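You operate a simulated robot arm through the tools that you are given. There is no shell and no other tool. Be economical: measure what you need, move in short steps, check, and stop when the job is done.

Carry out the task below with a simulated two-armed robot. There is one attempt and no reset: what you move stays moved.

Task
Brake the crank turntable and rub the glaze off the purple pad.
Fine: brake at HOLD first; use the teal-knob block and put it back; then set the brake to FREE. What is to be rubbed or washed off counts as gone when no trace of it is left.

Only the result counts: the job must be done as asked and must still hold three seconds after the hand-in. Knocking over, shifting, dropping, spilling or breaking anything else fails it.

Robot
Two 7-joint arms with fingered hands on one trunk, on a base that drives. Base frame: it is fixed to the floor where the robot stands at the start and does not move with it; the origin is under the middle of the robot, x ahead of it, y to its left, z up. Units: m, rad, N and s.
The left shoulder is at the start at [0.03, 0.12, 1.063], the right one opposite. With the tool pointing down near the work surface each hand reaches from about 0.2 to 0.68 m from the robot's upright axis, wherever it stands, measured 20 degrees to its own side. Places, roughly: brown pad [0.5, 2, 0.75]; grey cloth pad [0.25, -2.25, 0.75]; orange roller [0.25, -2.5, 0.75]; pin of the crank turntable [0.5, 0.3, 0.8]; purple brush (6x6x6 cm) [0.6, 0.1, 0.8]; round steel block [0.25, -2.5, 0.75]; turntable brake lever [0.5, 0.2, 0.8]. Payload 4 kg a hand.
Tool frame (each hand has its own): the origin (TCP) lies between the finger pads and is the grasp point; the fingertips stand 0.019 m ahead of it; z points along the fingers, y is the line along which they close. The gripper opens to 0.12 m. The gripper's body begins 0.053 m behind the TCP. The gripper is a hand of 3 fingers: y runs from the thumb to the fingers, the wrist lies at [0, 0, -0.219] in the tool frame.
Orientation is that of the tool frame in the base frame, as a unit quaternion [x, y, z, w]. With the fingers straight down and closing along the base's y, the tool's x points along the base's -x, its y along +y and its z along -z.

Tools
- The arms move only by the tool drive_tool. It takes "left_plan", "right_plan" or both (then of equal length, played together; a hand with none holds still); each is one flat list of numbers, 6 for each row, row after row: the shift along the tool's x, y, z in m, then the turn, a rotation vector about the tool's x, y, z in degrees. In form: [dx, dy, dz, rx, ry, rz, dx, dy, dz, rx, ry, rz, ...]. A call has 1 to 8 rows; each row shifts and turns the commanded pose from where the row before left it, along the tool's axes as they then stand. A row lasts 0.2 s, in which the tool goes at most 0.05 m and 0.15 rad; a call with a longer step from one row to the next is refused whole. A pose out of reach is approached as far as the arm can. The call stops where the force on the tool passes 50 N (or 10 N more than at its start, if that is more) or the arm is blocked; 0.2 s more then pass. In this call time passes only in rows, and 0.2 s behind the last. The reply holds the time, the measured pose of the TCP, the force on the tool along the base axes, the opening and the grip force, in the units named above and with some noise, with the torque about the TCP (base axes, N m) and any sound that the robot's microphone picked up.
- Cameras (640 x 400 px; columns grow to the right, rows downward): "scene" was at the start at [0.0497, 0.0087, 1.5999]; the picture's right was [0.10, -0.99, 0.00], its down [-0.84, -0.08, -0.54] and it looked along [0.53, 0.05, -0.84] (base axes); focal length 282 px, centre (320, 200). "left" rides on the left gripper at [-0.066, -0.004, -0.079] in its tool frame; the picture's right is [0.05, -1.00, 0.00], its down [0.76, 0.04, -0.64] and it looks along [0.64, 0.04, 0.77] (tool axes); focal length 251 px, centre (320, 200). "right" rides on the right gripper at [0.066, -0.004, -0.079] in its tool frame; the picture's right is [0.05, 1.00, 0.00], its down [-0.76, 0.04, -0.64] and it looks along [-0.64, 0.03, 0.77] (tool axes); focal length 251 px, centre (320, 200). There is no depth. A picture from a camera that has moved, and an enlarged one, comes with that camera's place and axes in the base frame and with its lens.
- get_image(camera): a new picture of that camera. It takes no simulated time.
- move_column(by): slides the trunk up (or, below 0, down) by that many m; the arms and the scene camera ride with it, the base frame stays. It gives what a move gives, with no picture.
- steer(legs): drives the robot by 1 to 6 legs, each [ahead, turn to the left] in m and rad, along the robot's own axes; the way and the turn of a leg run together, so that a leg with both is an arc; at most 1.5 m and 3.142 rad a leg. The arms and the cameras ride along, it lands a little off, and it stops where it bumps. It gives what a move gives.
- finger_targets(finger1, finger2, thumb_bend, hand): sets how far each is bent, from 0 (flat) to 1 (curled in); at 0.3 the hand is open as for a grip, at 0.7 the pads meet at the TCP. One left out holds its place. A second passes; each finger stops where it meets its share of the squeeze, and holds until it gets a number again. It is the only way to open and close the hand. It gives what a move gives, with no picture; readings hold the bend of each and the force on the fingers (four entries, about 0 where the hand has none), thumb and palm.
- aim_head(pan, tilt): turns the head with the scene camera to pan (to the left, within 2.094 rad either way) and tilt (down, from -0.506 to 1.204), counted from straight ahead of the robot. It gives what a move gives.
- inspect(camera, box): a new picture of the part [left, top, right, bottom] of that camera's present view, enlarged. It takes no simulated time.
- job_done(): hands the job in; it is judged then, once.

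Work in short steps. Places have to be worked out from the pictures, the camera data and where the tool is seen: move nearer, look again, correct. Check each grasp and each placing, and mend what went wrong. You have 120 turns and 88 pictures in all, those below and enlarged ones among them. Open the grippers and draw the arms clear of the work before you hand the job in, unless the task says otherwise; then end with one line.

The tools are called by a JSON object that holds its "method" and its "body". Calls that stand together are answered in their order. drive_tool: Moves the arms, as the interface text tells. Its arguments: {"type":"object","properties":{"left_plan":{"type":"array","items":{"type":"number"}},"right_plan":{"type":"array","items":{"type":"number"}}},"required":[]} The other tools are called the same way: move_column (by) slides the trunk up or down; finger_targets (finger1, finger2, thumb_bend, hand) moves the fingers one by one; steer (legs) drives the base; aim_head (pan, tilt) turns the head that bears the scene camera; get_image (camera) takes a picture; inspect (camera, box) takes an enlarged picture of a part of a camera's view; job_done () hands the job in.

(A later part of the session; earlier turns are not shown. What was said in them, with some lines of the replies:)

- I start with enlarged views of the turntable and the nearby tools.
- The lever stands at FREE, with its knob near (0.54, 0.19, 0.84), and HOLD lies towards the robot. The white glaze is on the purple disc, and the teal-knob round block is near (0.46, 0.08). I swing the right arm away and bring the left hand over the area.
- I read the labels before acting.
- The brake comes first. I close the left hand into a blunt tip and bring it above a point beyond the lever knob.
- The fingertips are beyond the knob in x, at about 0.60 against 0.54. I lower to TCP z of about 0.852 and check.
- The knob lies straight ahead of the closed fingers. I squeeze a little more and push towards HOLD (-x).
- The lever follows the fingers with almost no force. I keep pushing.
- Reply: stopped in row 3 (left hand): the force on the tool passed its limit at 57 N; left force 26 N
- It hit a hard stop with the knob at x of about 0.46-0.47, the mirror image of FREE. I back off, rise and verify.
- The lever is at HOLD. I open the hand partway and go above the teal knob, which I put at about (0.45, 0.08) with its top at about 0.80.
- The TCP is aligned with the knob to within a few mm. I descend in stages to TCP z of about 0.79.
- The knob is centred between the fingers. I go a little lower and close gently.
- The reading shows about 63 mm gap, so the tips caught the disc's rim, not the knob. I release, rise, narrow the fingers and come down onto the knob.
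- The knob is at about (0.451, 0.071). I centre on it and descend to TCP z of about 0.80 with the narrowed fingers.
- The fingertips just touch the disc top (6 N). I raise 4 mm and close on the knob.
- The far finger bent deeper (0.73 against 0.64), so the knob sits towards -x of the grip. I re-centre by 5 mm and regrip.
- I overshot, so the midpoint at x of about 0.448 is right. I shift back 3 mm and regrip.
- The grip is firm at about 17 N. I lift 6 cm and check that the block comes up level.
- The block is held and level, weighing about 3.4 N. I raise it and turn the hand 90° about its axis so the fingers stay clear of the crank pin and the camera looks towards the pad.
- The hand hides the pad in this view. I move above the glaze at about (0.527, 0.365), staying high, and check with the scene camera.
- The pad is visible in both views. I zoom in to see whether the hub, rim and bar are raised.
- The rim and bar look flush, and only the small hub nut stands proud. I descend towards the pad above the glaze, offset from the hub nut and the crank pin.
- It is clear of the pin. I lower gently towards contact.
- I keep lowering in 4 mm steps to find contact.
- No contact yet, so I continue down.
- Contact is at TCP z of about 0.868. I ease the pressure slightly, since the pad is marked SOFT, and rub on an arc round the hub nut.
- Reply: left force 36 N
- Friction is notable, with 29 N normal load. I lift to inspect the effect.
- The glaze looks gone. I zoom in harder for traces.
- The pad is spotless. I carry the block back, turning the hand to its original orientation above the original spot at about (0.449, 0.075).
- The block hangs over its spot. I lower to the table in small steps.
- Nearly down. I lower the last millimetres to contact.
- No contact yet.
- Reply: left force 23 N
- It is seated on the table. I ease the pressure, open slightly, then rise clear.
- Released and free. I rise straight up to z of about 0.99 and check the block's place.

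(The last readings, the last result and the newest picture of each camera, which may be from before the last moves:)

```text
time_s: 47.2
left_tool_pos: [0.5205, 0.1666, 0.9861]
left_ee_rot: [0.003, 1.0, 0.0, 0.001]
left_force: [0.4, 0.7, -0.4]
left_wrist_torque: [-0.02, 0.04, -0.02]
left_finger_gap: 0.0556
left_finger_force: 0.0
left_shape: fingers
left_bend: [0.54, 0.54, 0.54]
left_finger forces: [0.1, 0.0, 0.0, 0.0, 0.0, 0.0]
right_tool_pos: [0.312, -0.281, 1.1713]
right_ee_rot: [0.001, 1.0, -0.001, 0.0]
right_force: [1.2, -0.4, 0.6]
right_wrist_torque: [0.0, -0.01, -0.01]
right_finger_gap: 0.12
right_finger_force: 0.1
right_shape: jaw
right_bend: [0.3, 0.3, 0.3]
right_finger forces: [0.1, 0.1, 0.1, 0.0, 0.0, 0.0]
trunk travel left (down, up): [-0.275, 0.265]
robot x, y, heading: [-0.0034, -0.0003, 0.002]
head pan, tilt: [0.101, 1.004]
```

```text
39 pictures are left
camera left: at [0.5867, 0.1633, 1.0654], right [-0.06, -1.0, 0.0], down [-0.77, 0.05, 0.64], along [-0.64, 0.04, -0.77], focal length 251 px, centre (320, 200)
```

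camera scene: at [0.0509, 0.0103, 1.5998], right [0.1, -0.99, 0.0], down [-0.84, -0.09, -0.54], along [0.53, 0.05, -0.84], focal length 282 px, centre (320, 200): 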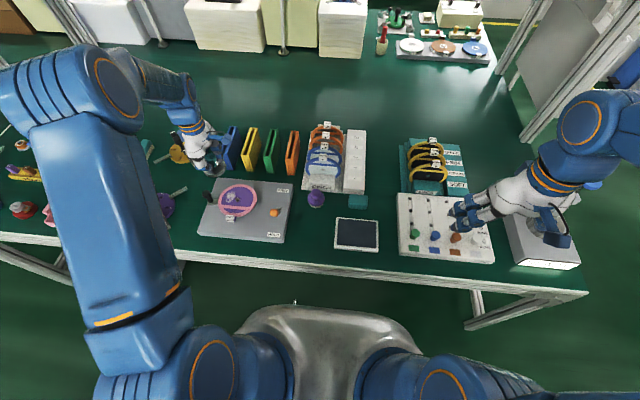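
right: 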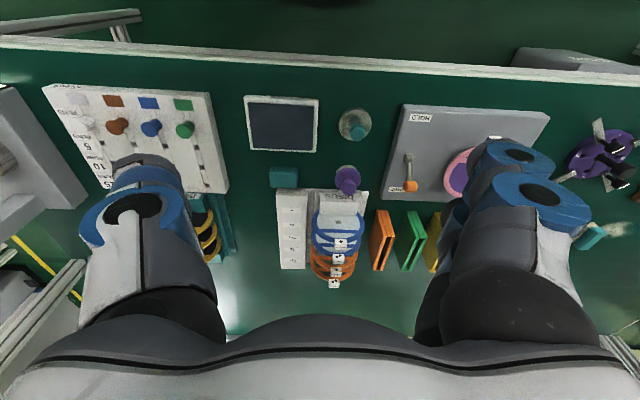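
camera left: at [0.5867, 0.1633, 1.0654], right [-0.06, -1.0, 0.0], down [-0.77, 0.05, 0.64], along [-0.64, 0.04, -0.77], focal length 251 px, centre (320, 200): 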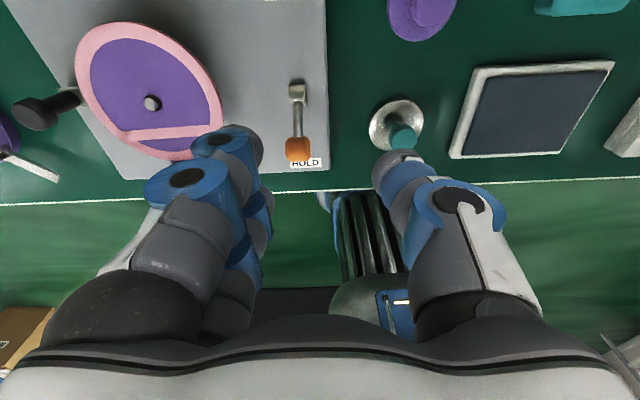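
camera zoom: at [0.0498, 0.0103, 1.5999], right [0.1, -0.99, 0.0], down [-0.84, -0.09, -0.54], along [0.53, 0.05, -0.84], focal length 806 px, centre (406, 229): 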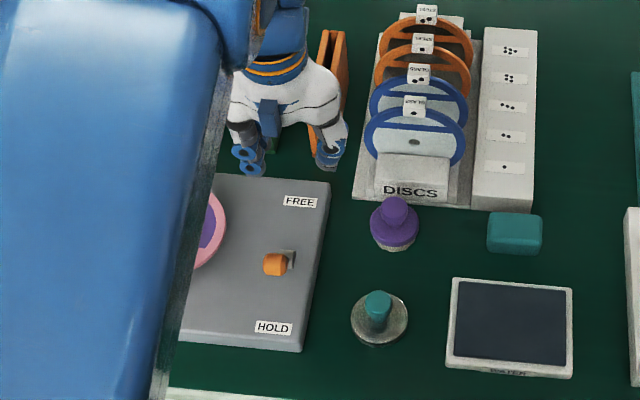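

The block stands where it was, within 2-3 mm. I close the hand and go to the near side of the lever to push it back to FREE.

{"method": "finger_targets", "body": {"hand": "left", "finger1": 0.76, "finger2": 0.76, "thumb_bend": 0.76}}

{"method": "drive_tool", "body": {"left_plan": [0.032, 0.006, 0, 0, 0, 0, 0.032, 0.006, 0, 0, 0, 0, 0.032, 0.006, 0, 0, 0, 0, 0.032, 0.0065, 0, 0, 0, 0, 0, 0, 0.04, 0, 0, 0, 0, 0, 0.04, 0, 0, 0]}}

{"method": "inspect", "body": {"camera": "scene", "box": [180, 120, 400, 260]}}

{"method": "get_image", "body": {"camera": "left"}}

```text
time_s: 48.2
left_tool_pos: [0.5213, 0.1663, 0.9857]
left_ee_rot: [0.003, 1.0, -0.001, 0.001]
left_force: [-0.3, 0.4, -0.2]
left_wrist_torque: [0.0, -0.02, -0.03]
left_finger_gap: 0.0051
left_finger_force: 0.2
left_shape: fingers
left_bend: [0.75, 0.75, 0.74]
left_finger forces: [0.0, 0.0, 0.1, 0.1, 0.1, 0.1]
right_tool_pos: [0.3104, -0.2815, 1.1715]
right_ee_rot: [0.002, 1.0, 0.0, 0.0]
right_force: [0.2, 0.4, -0.2]
right_wrist_torque: [0.01, 0.01, 0.02]
right_finger_gap: 0.1198
right_finger_force: 0.1
right_shape: jaw
right_bend: [0.3, 0.3, 0.3]
right_finger forces: [0.0, 0.1, 0.0, 0.1, 0.0, 0.0]
trunk travel left (down, up): [-0.275, 0.265]
robot x, y, heading: [-0.0035, 0.0017, -0.001]
head pan, tilt: [0.101, 1.004]
```

```text
time_s: 49.6
left_tool_pos: [0.3903, 0.1914, 0.9068]
left_ee_rot: [0.002, 1.0, 0.0, 0.002]
left_force: [0.1, 0.4, 0.3]
left_wrist_torque: [-0.03, -0.02, -0.01]
left_finger_gap: 0.0054
left_finger_force: 0.2
left_shape: fingers
left_bend: [0.75, 0.75, 0.74]
left_finger forces: [0.0, 0.0, 0.0, 0.1, 0.0, 0.0]
right_tool_pos: [0.3105, -0.2811, 1.1722]
right_ee_rot: [0.001, 1.0, -0.001, 0.0]
right_force: [0.0, -0.6, 0.2]
right_wrist_torque: [0.01, 0.02, 0.01]
right_finger_gap: 0.1202
right_finger_force: 0.0
right_shape: jaw
right_bend: [0.3, 0.3, 0.3]
right_finger forces: [0.0, 0.0, 0.0, 0.0, 0.1, 0.0]
trunk travel left (down, up): [-0.275, 0.265]
robot x, y, heading: [-0.0029, -0.0043, -0.0]
head pan, tilt: [0.101, 1.004]
```

```text
2.86 times, centred on (290, 190) of scene
camera zoom: at [0.0498, 0.0092, 1.5999], right [0.1, -0.99, 0.0], down [-0.84, -0.08, -0.54], along [0.53, 0.05, -0.84], focal length 806 px, centre (406, 229)
```

zoom: 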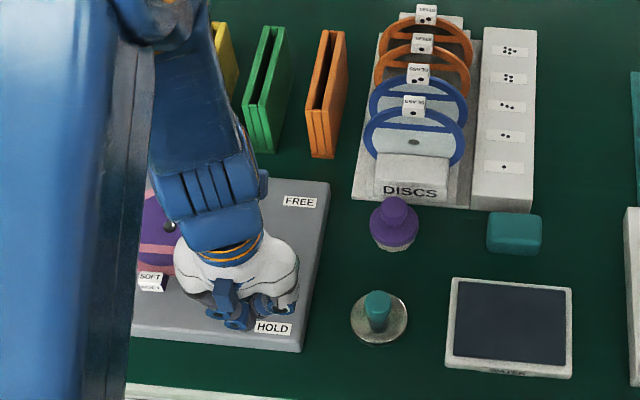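

```text
37 pictures are left
camera left: at [0.4564, 0.1871, 0.9852], right [-0.06, -1.0, 0.0], down [-0.77, 0.05, 0.64], along [-0.64, 0.04, -0.77], focal length 251 px, centre (320, 200)
```

left: 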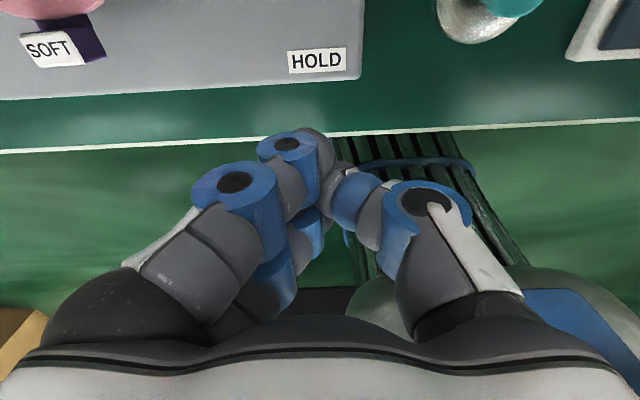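

The hand is well on the near side. I lower to z of about 0.852 and push in +x.

{"method": "drive_tool", "body": {"left_plan": [0, 0, 0.03, 0, 0, 0, 0, 0, 0.025, 0, 0, 0, -0.015, 0, 0, 0, 0, 0, -0.015, 0, 0, 0, 0, 0, -0.015, 0, 0, 0, 0, 0, -0.015, 0, 0, 0, 0, 0, -0.015, 0, 0, 0, 0, 0, -0.015, 0, 0, 0, 0, 0]}}

{"method": "inspect", "body": {"camera": "scene", "box": [180, 120, 400, 260]}}

```text
time_s: 51.4
left_tool_pos: [0.4834, 0.1914, 0.8532]
left_ee_rot: [0.003, 1.0, 0.0, 0.002]
left_force: [0.1, -0.2, 0.1]
left_wrist_torque: [0.01, 0.01, 0.05]
left_finger_gap: 0.0053
left_finger_force: 0.0
left_shape: fingers
left_bend: [0.75, 0.75, 0.74]
left_finger forces: [0.3, 0.0, 0.0, 0.0, 0.1, 0.1]
right_tool_pos: [0.3102, -0.2813, 1.1725]
right_ee_rot: [0.001, 1.0, 0.001, 0.0]
right_force: [0.1, -0.2, -0.3]
right_wrist_torque: [-0.03, 0.06, 0.04]
right_finger_gap: 0.1198
right_finger_force: 0.0
right_shape: jaw
right_bend: [0.3, 0.3, 0.3]
right_finger forces: [0.0, 0.1, 0.1, 0.0, 0.0, 0.1]
trunk travel left (down, up): [-0.275, 0.265]
robot x, y, heading: [-0.0016, 0.0018, -0.001]
head pan, tilt: [0.101, 1.004]
```

```text
2.86 times, centred on (290, 190) of scene
camera zoom: at [0.05, 0.0086, 1.5999], right [0.1, -0.99, 0.0], down [-0.84, -0.08, -0.54], along [0.53, 0.05, -0.84], focal length 806 px, centre (406, 229)
```

zoom: 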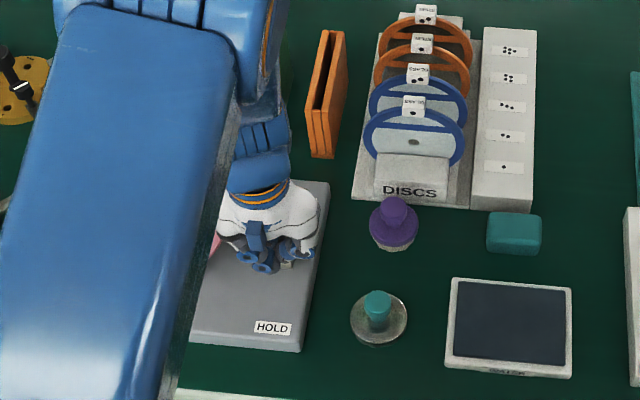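

The lever is moving. I push on until the stop.

{"method": "drive_tool", "body": {"left_plan": [-0.015, 0, 0, 0, 0, 0, -0.012, 0, 0, 0, 0, 0, -0.01, 0, 0, 0, 0, 0, -0.01, 0, 0, 0, 0, 0]}}

```text
time_s: 52.4
left_tool_pos: [0.5211, 0.1903, 0.8531]
left_ee_rot: [0.002, 1.0, -0.001, -0.004]
left_force: [-38.9, -6.7, 9.4]
left_wrist_torque: [0.02, 0.09, 0.17]
left_finger_gap: 0.002
left_finger_force: 19.6
left_shape: fingers
left_bend: [0.74, 0.76, 0.74]
left_finger forces: [19.4, 0.0, 0.0, 0.0, 20.0, 0.1]
right_tool_pos: [0.3056, -0.2826, 1.1737]
right_ee_rot: [0.001, 1.0, 0.001, 0.003]
right_force: [0.0, 0.0, 0.3]
right_wrist_torque: [0.02, -0.01, 0.02]
right_finger_gap: 0.1199
right_finger_force: 0.1
right_shape: jaw
right_bend: [0.3, 0.3, 0.3]
right_finger forces: [0.0, 0.1, 0.0, 0.0, 0.0, 0.1]
trunk travel left (down, up): [-0.275, 0.265]
robot x, y, heading: [0.0019, -0.0001, -0.002]
head pan, tilt: [0.101, 1.004]
```

The FREE stop is reached at 39 N. I back off, raise, open and withdraw the hand to the left, then verify.

{"method": "drive_tool", "body": {"left_plan": [0.02, 0, 0, 0, 0, 0, 0.02, 0, -0.02, 0, 0, 0, 0, 0, -0.045, 0, 0, 0, 0, 0, -0.045, 0, 0, 0, 0, 0, -0.045, 0, 0, 0, 0, 0, -0.045, 0, 0, 0, 0, 0.03, -0.03, 0, 0, 0, 0, 0.04, 0, 0, 0, 0]}}

{"method": "drive_tool", "body": {"left_plan": [0.01, 0.04, 0, 0, 0, 0, 0.01, 0.04, 0, 0, 0, 0, 0.01, 0.04, 0, 0, 0, 0, 0.01, 0.04, 0, 0, 0, 0, 0.01, 0.03, 0, 0, 0, 0]}}

{"method": "finger_targets", "body": {"hand": "left", "finger1": 0.3, "finger2": 0.3, "thumb_bend": 0.3}}

{"method": "inspect", "body": {"camera": "scene", "box": [180, 120, 400, 260]}}

{"method": "get_image", "body": {"camera": "scene"}}

```text
time_s: 54.2
left_tool_pos: [0.4892, 0.2631, 1.0836]
left_ee_rot: [0.003, 1.0, 0.0, 0.001]
left_force: [-0.7, -1.1, 0.4]
left_wrist_torque: [-0.02, 0.0, 0.0]
left_finger_gap: 0.0055
left_finger_force: 0.1
left_shape: fingers
left_bend: [0.75, 0.76, 0.74]
left_finger forces: [0.0, 0.1, 0.1, 0.0, 0.0, 0.1]
right_tool_pos: [0.3108, -0.2807, 1.1727]
right_ee_rot: [0.002, 1.0, -0.001, 0.0]
right_force: [-0.2, 1.2, 0.1]
right_wrist_torque: [0.02, 0.03, 0.01]
right_finger_gap: 0.1199
right_finger_force: 0.1
right_shape: jaw
right_bend: [0.3, 0.3, 0.3]
right_finger forces: [0.0, 0.0, 0.0, 0.1, 0.0, 0.0]
trunk travel left (down, up): [-0.275, 0.265]
robot x, y, heading: [0.0008, -0.0039, 0.001]
head pan, tilt: [0.101, 1.004]
```

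```text
time_s: 55.4
left_tool_pos: [0.4422, 0.4516, 1.0815]
left_ee_rot: [0.004, 1.0, 0.0, 0.002]
left_force: [-1.2, 1.6, -0.4]
left_wrist_torque: [-0.02, 0.0, -0.01]
left_finger_gap: 0.0051
left_finger_force: 0.0
left_shape: fingers
left_bend: [0.75, 0.76, 0.74]
left_finger forces: [0.0, 0.0, 0.0, 0.1, 0.0, 0.0]
right_tool_pos: [0.3104, -0.2816, 1.1714]
right_ee_rot: [0.001, 1.0, 0.0, 0.0]
right_force: [0.2, -0.1, -0.1]
right_wrist_torque: [-0.04, 0.01, 0.01]
right_finger_gap: 0.1198
right_finger_force: 0.0
right_shape: jaw
right_bend: [0.3, 0.3, 0.3]
right_finger forces: [0.1, 0.0, 0.0, 0.1, 0.0, 0.0]
trunk travel left (down, up): [-0.275, 0.265]
robot x, y, heading: [0.0011, 0.0009, -0.001]
head pan, tilt: [0.101, 1.004]
```

```text
time_s: 56.4
left_tool_pos: [0.4417, 0.4505, 1.0817]
left_ee_rot: [0.003, 1.0, 0.0, 0.001]
left_force: [0.6, -0.1, 0.2]
left_wrist_torque: [-0.01, 0.04, 0.06]
left_finger_gap: 0.128
left_finger_force: 0.0
left_shape: fingers
left_bend: [0.3, 0.3, 0.3]
left_finger forces: [0.0, 0.1, 0.1, 0.1, 0.0, 0.0]
right_tool_pos: [0.3103, -0.2819, 1.1713]
right_ee_rot: [0.002, 1.0, 0.0, 0.001]
right_force: [-0.6, 0.1, 0.0]
right_wrist_torque: [0.0, -0.02, 0.01]
right_finger_gap: 0.1199
right_finger_force: 0.1
right_shape: jaw
right_bend: [0.3, 0.3, 0.3]
right_finger forces: [0.0, 0.1, 0.1, 0.0, 0.0, 0.1]
trunk travel left (down, up): [-0.275, 0.265]
robot x, y, heading: [-0.0002, 0.0001, -0.002]
head pan, tilt: [0.101, 1.004]
```

```text
2.86 times, centred on (290, 190) of scene
camera zoom: at [0.0498, 0.0087, 1.5999], right [0.1, -0.99, 0.0], down [-0.84, -0.08, -0.54], along [0.53, 0.05, -0.84], focal length 806 px, centre (406, 229)
```

zoom: 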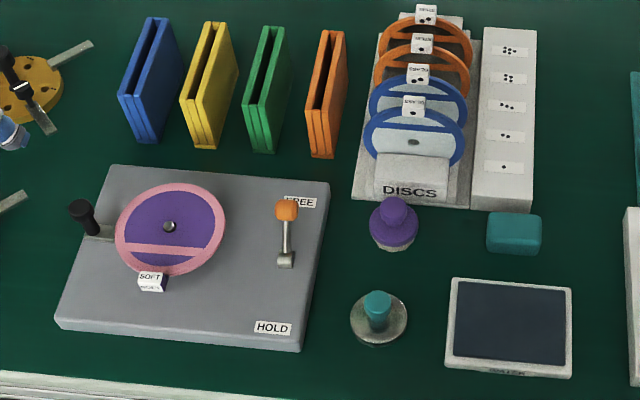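

```text
34 pictures are left
camera scene: at [0.0498, 0.0087, 1.5999], right [0.1, -0.99, 0.0], down [-0.84, -0.08, -0.54], along [0.53, 0.05, -0.84], focal length 282 px, centre (320, 200)
```

scene: 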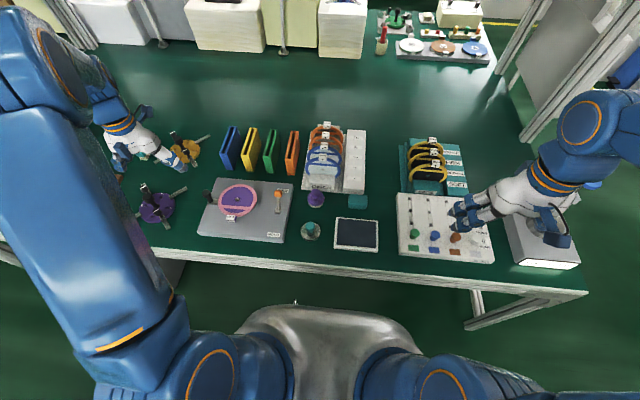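

The lever is at FREE, the block is back and the hands are clear. One last zoom on the pad for traces.

{"method": "inspect", "body": {"camera": "scene", "box": [215, 180, 262, 220]}}

```text
10.00 times, centred on (238, 200) of scene
camera zoom: at [0.0498, 0.0087, 1.5999], right [0.1, -0.99, 0.0], down [-0.84, -0.08, -0.54], along [0.53, 0.05, -0.84], focal length 2820 px, centre (1135, 200)
```

zoom: 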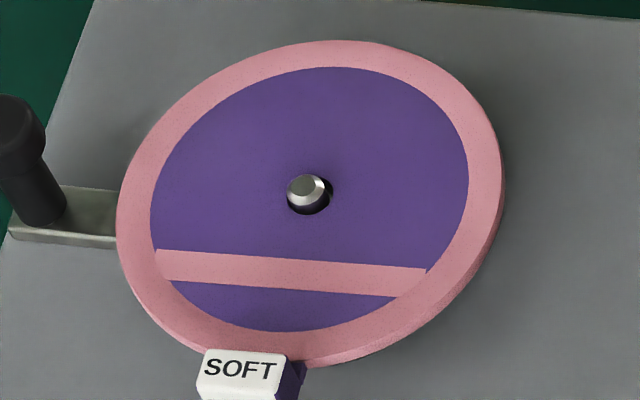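

The pad is clean and everything is in place, so I hand in the job.

{"method": "job_done", "body": {}}

```text
The job is handed in.
```

The purple pad shows no trace of glaze; I set the brake to HOLD before rubbing and back to FREE afterwards, and the teal-knob block is back within about 3 mm of where it stood.
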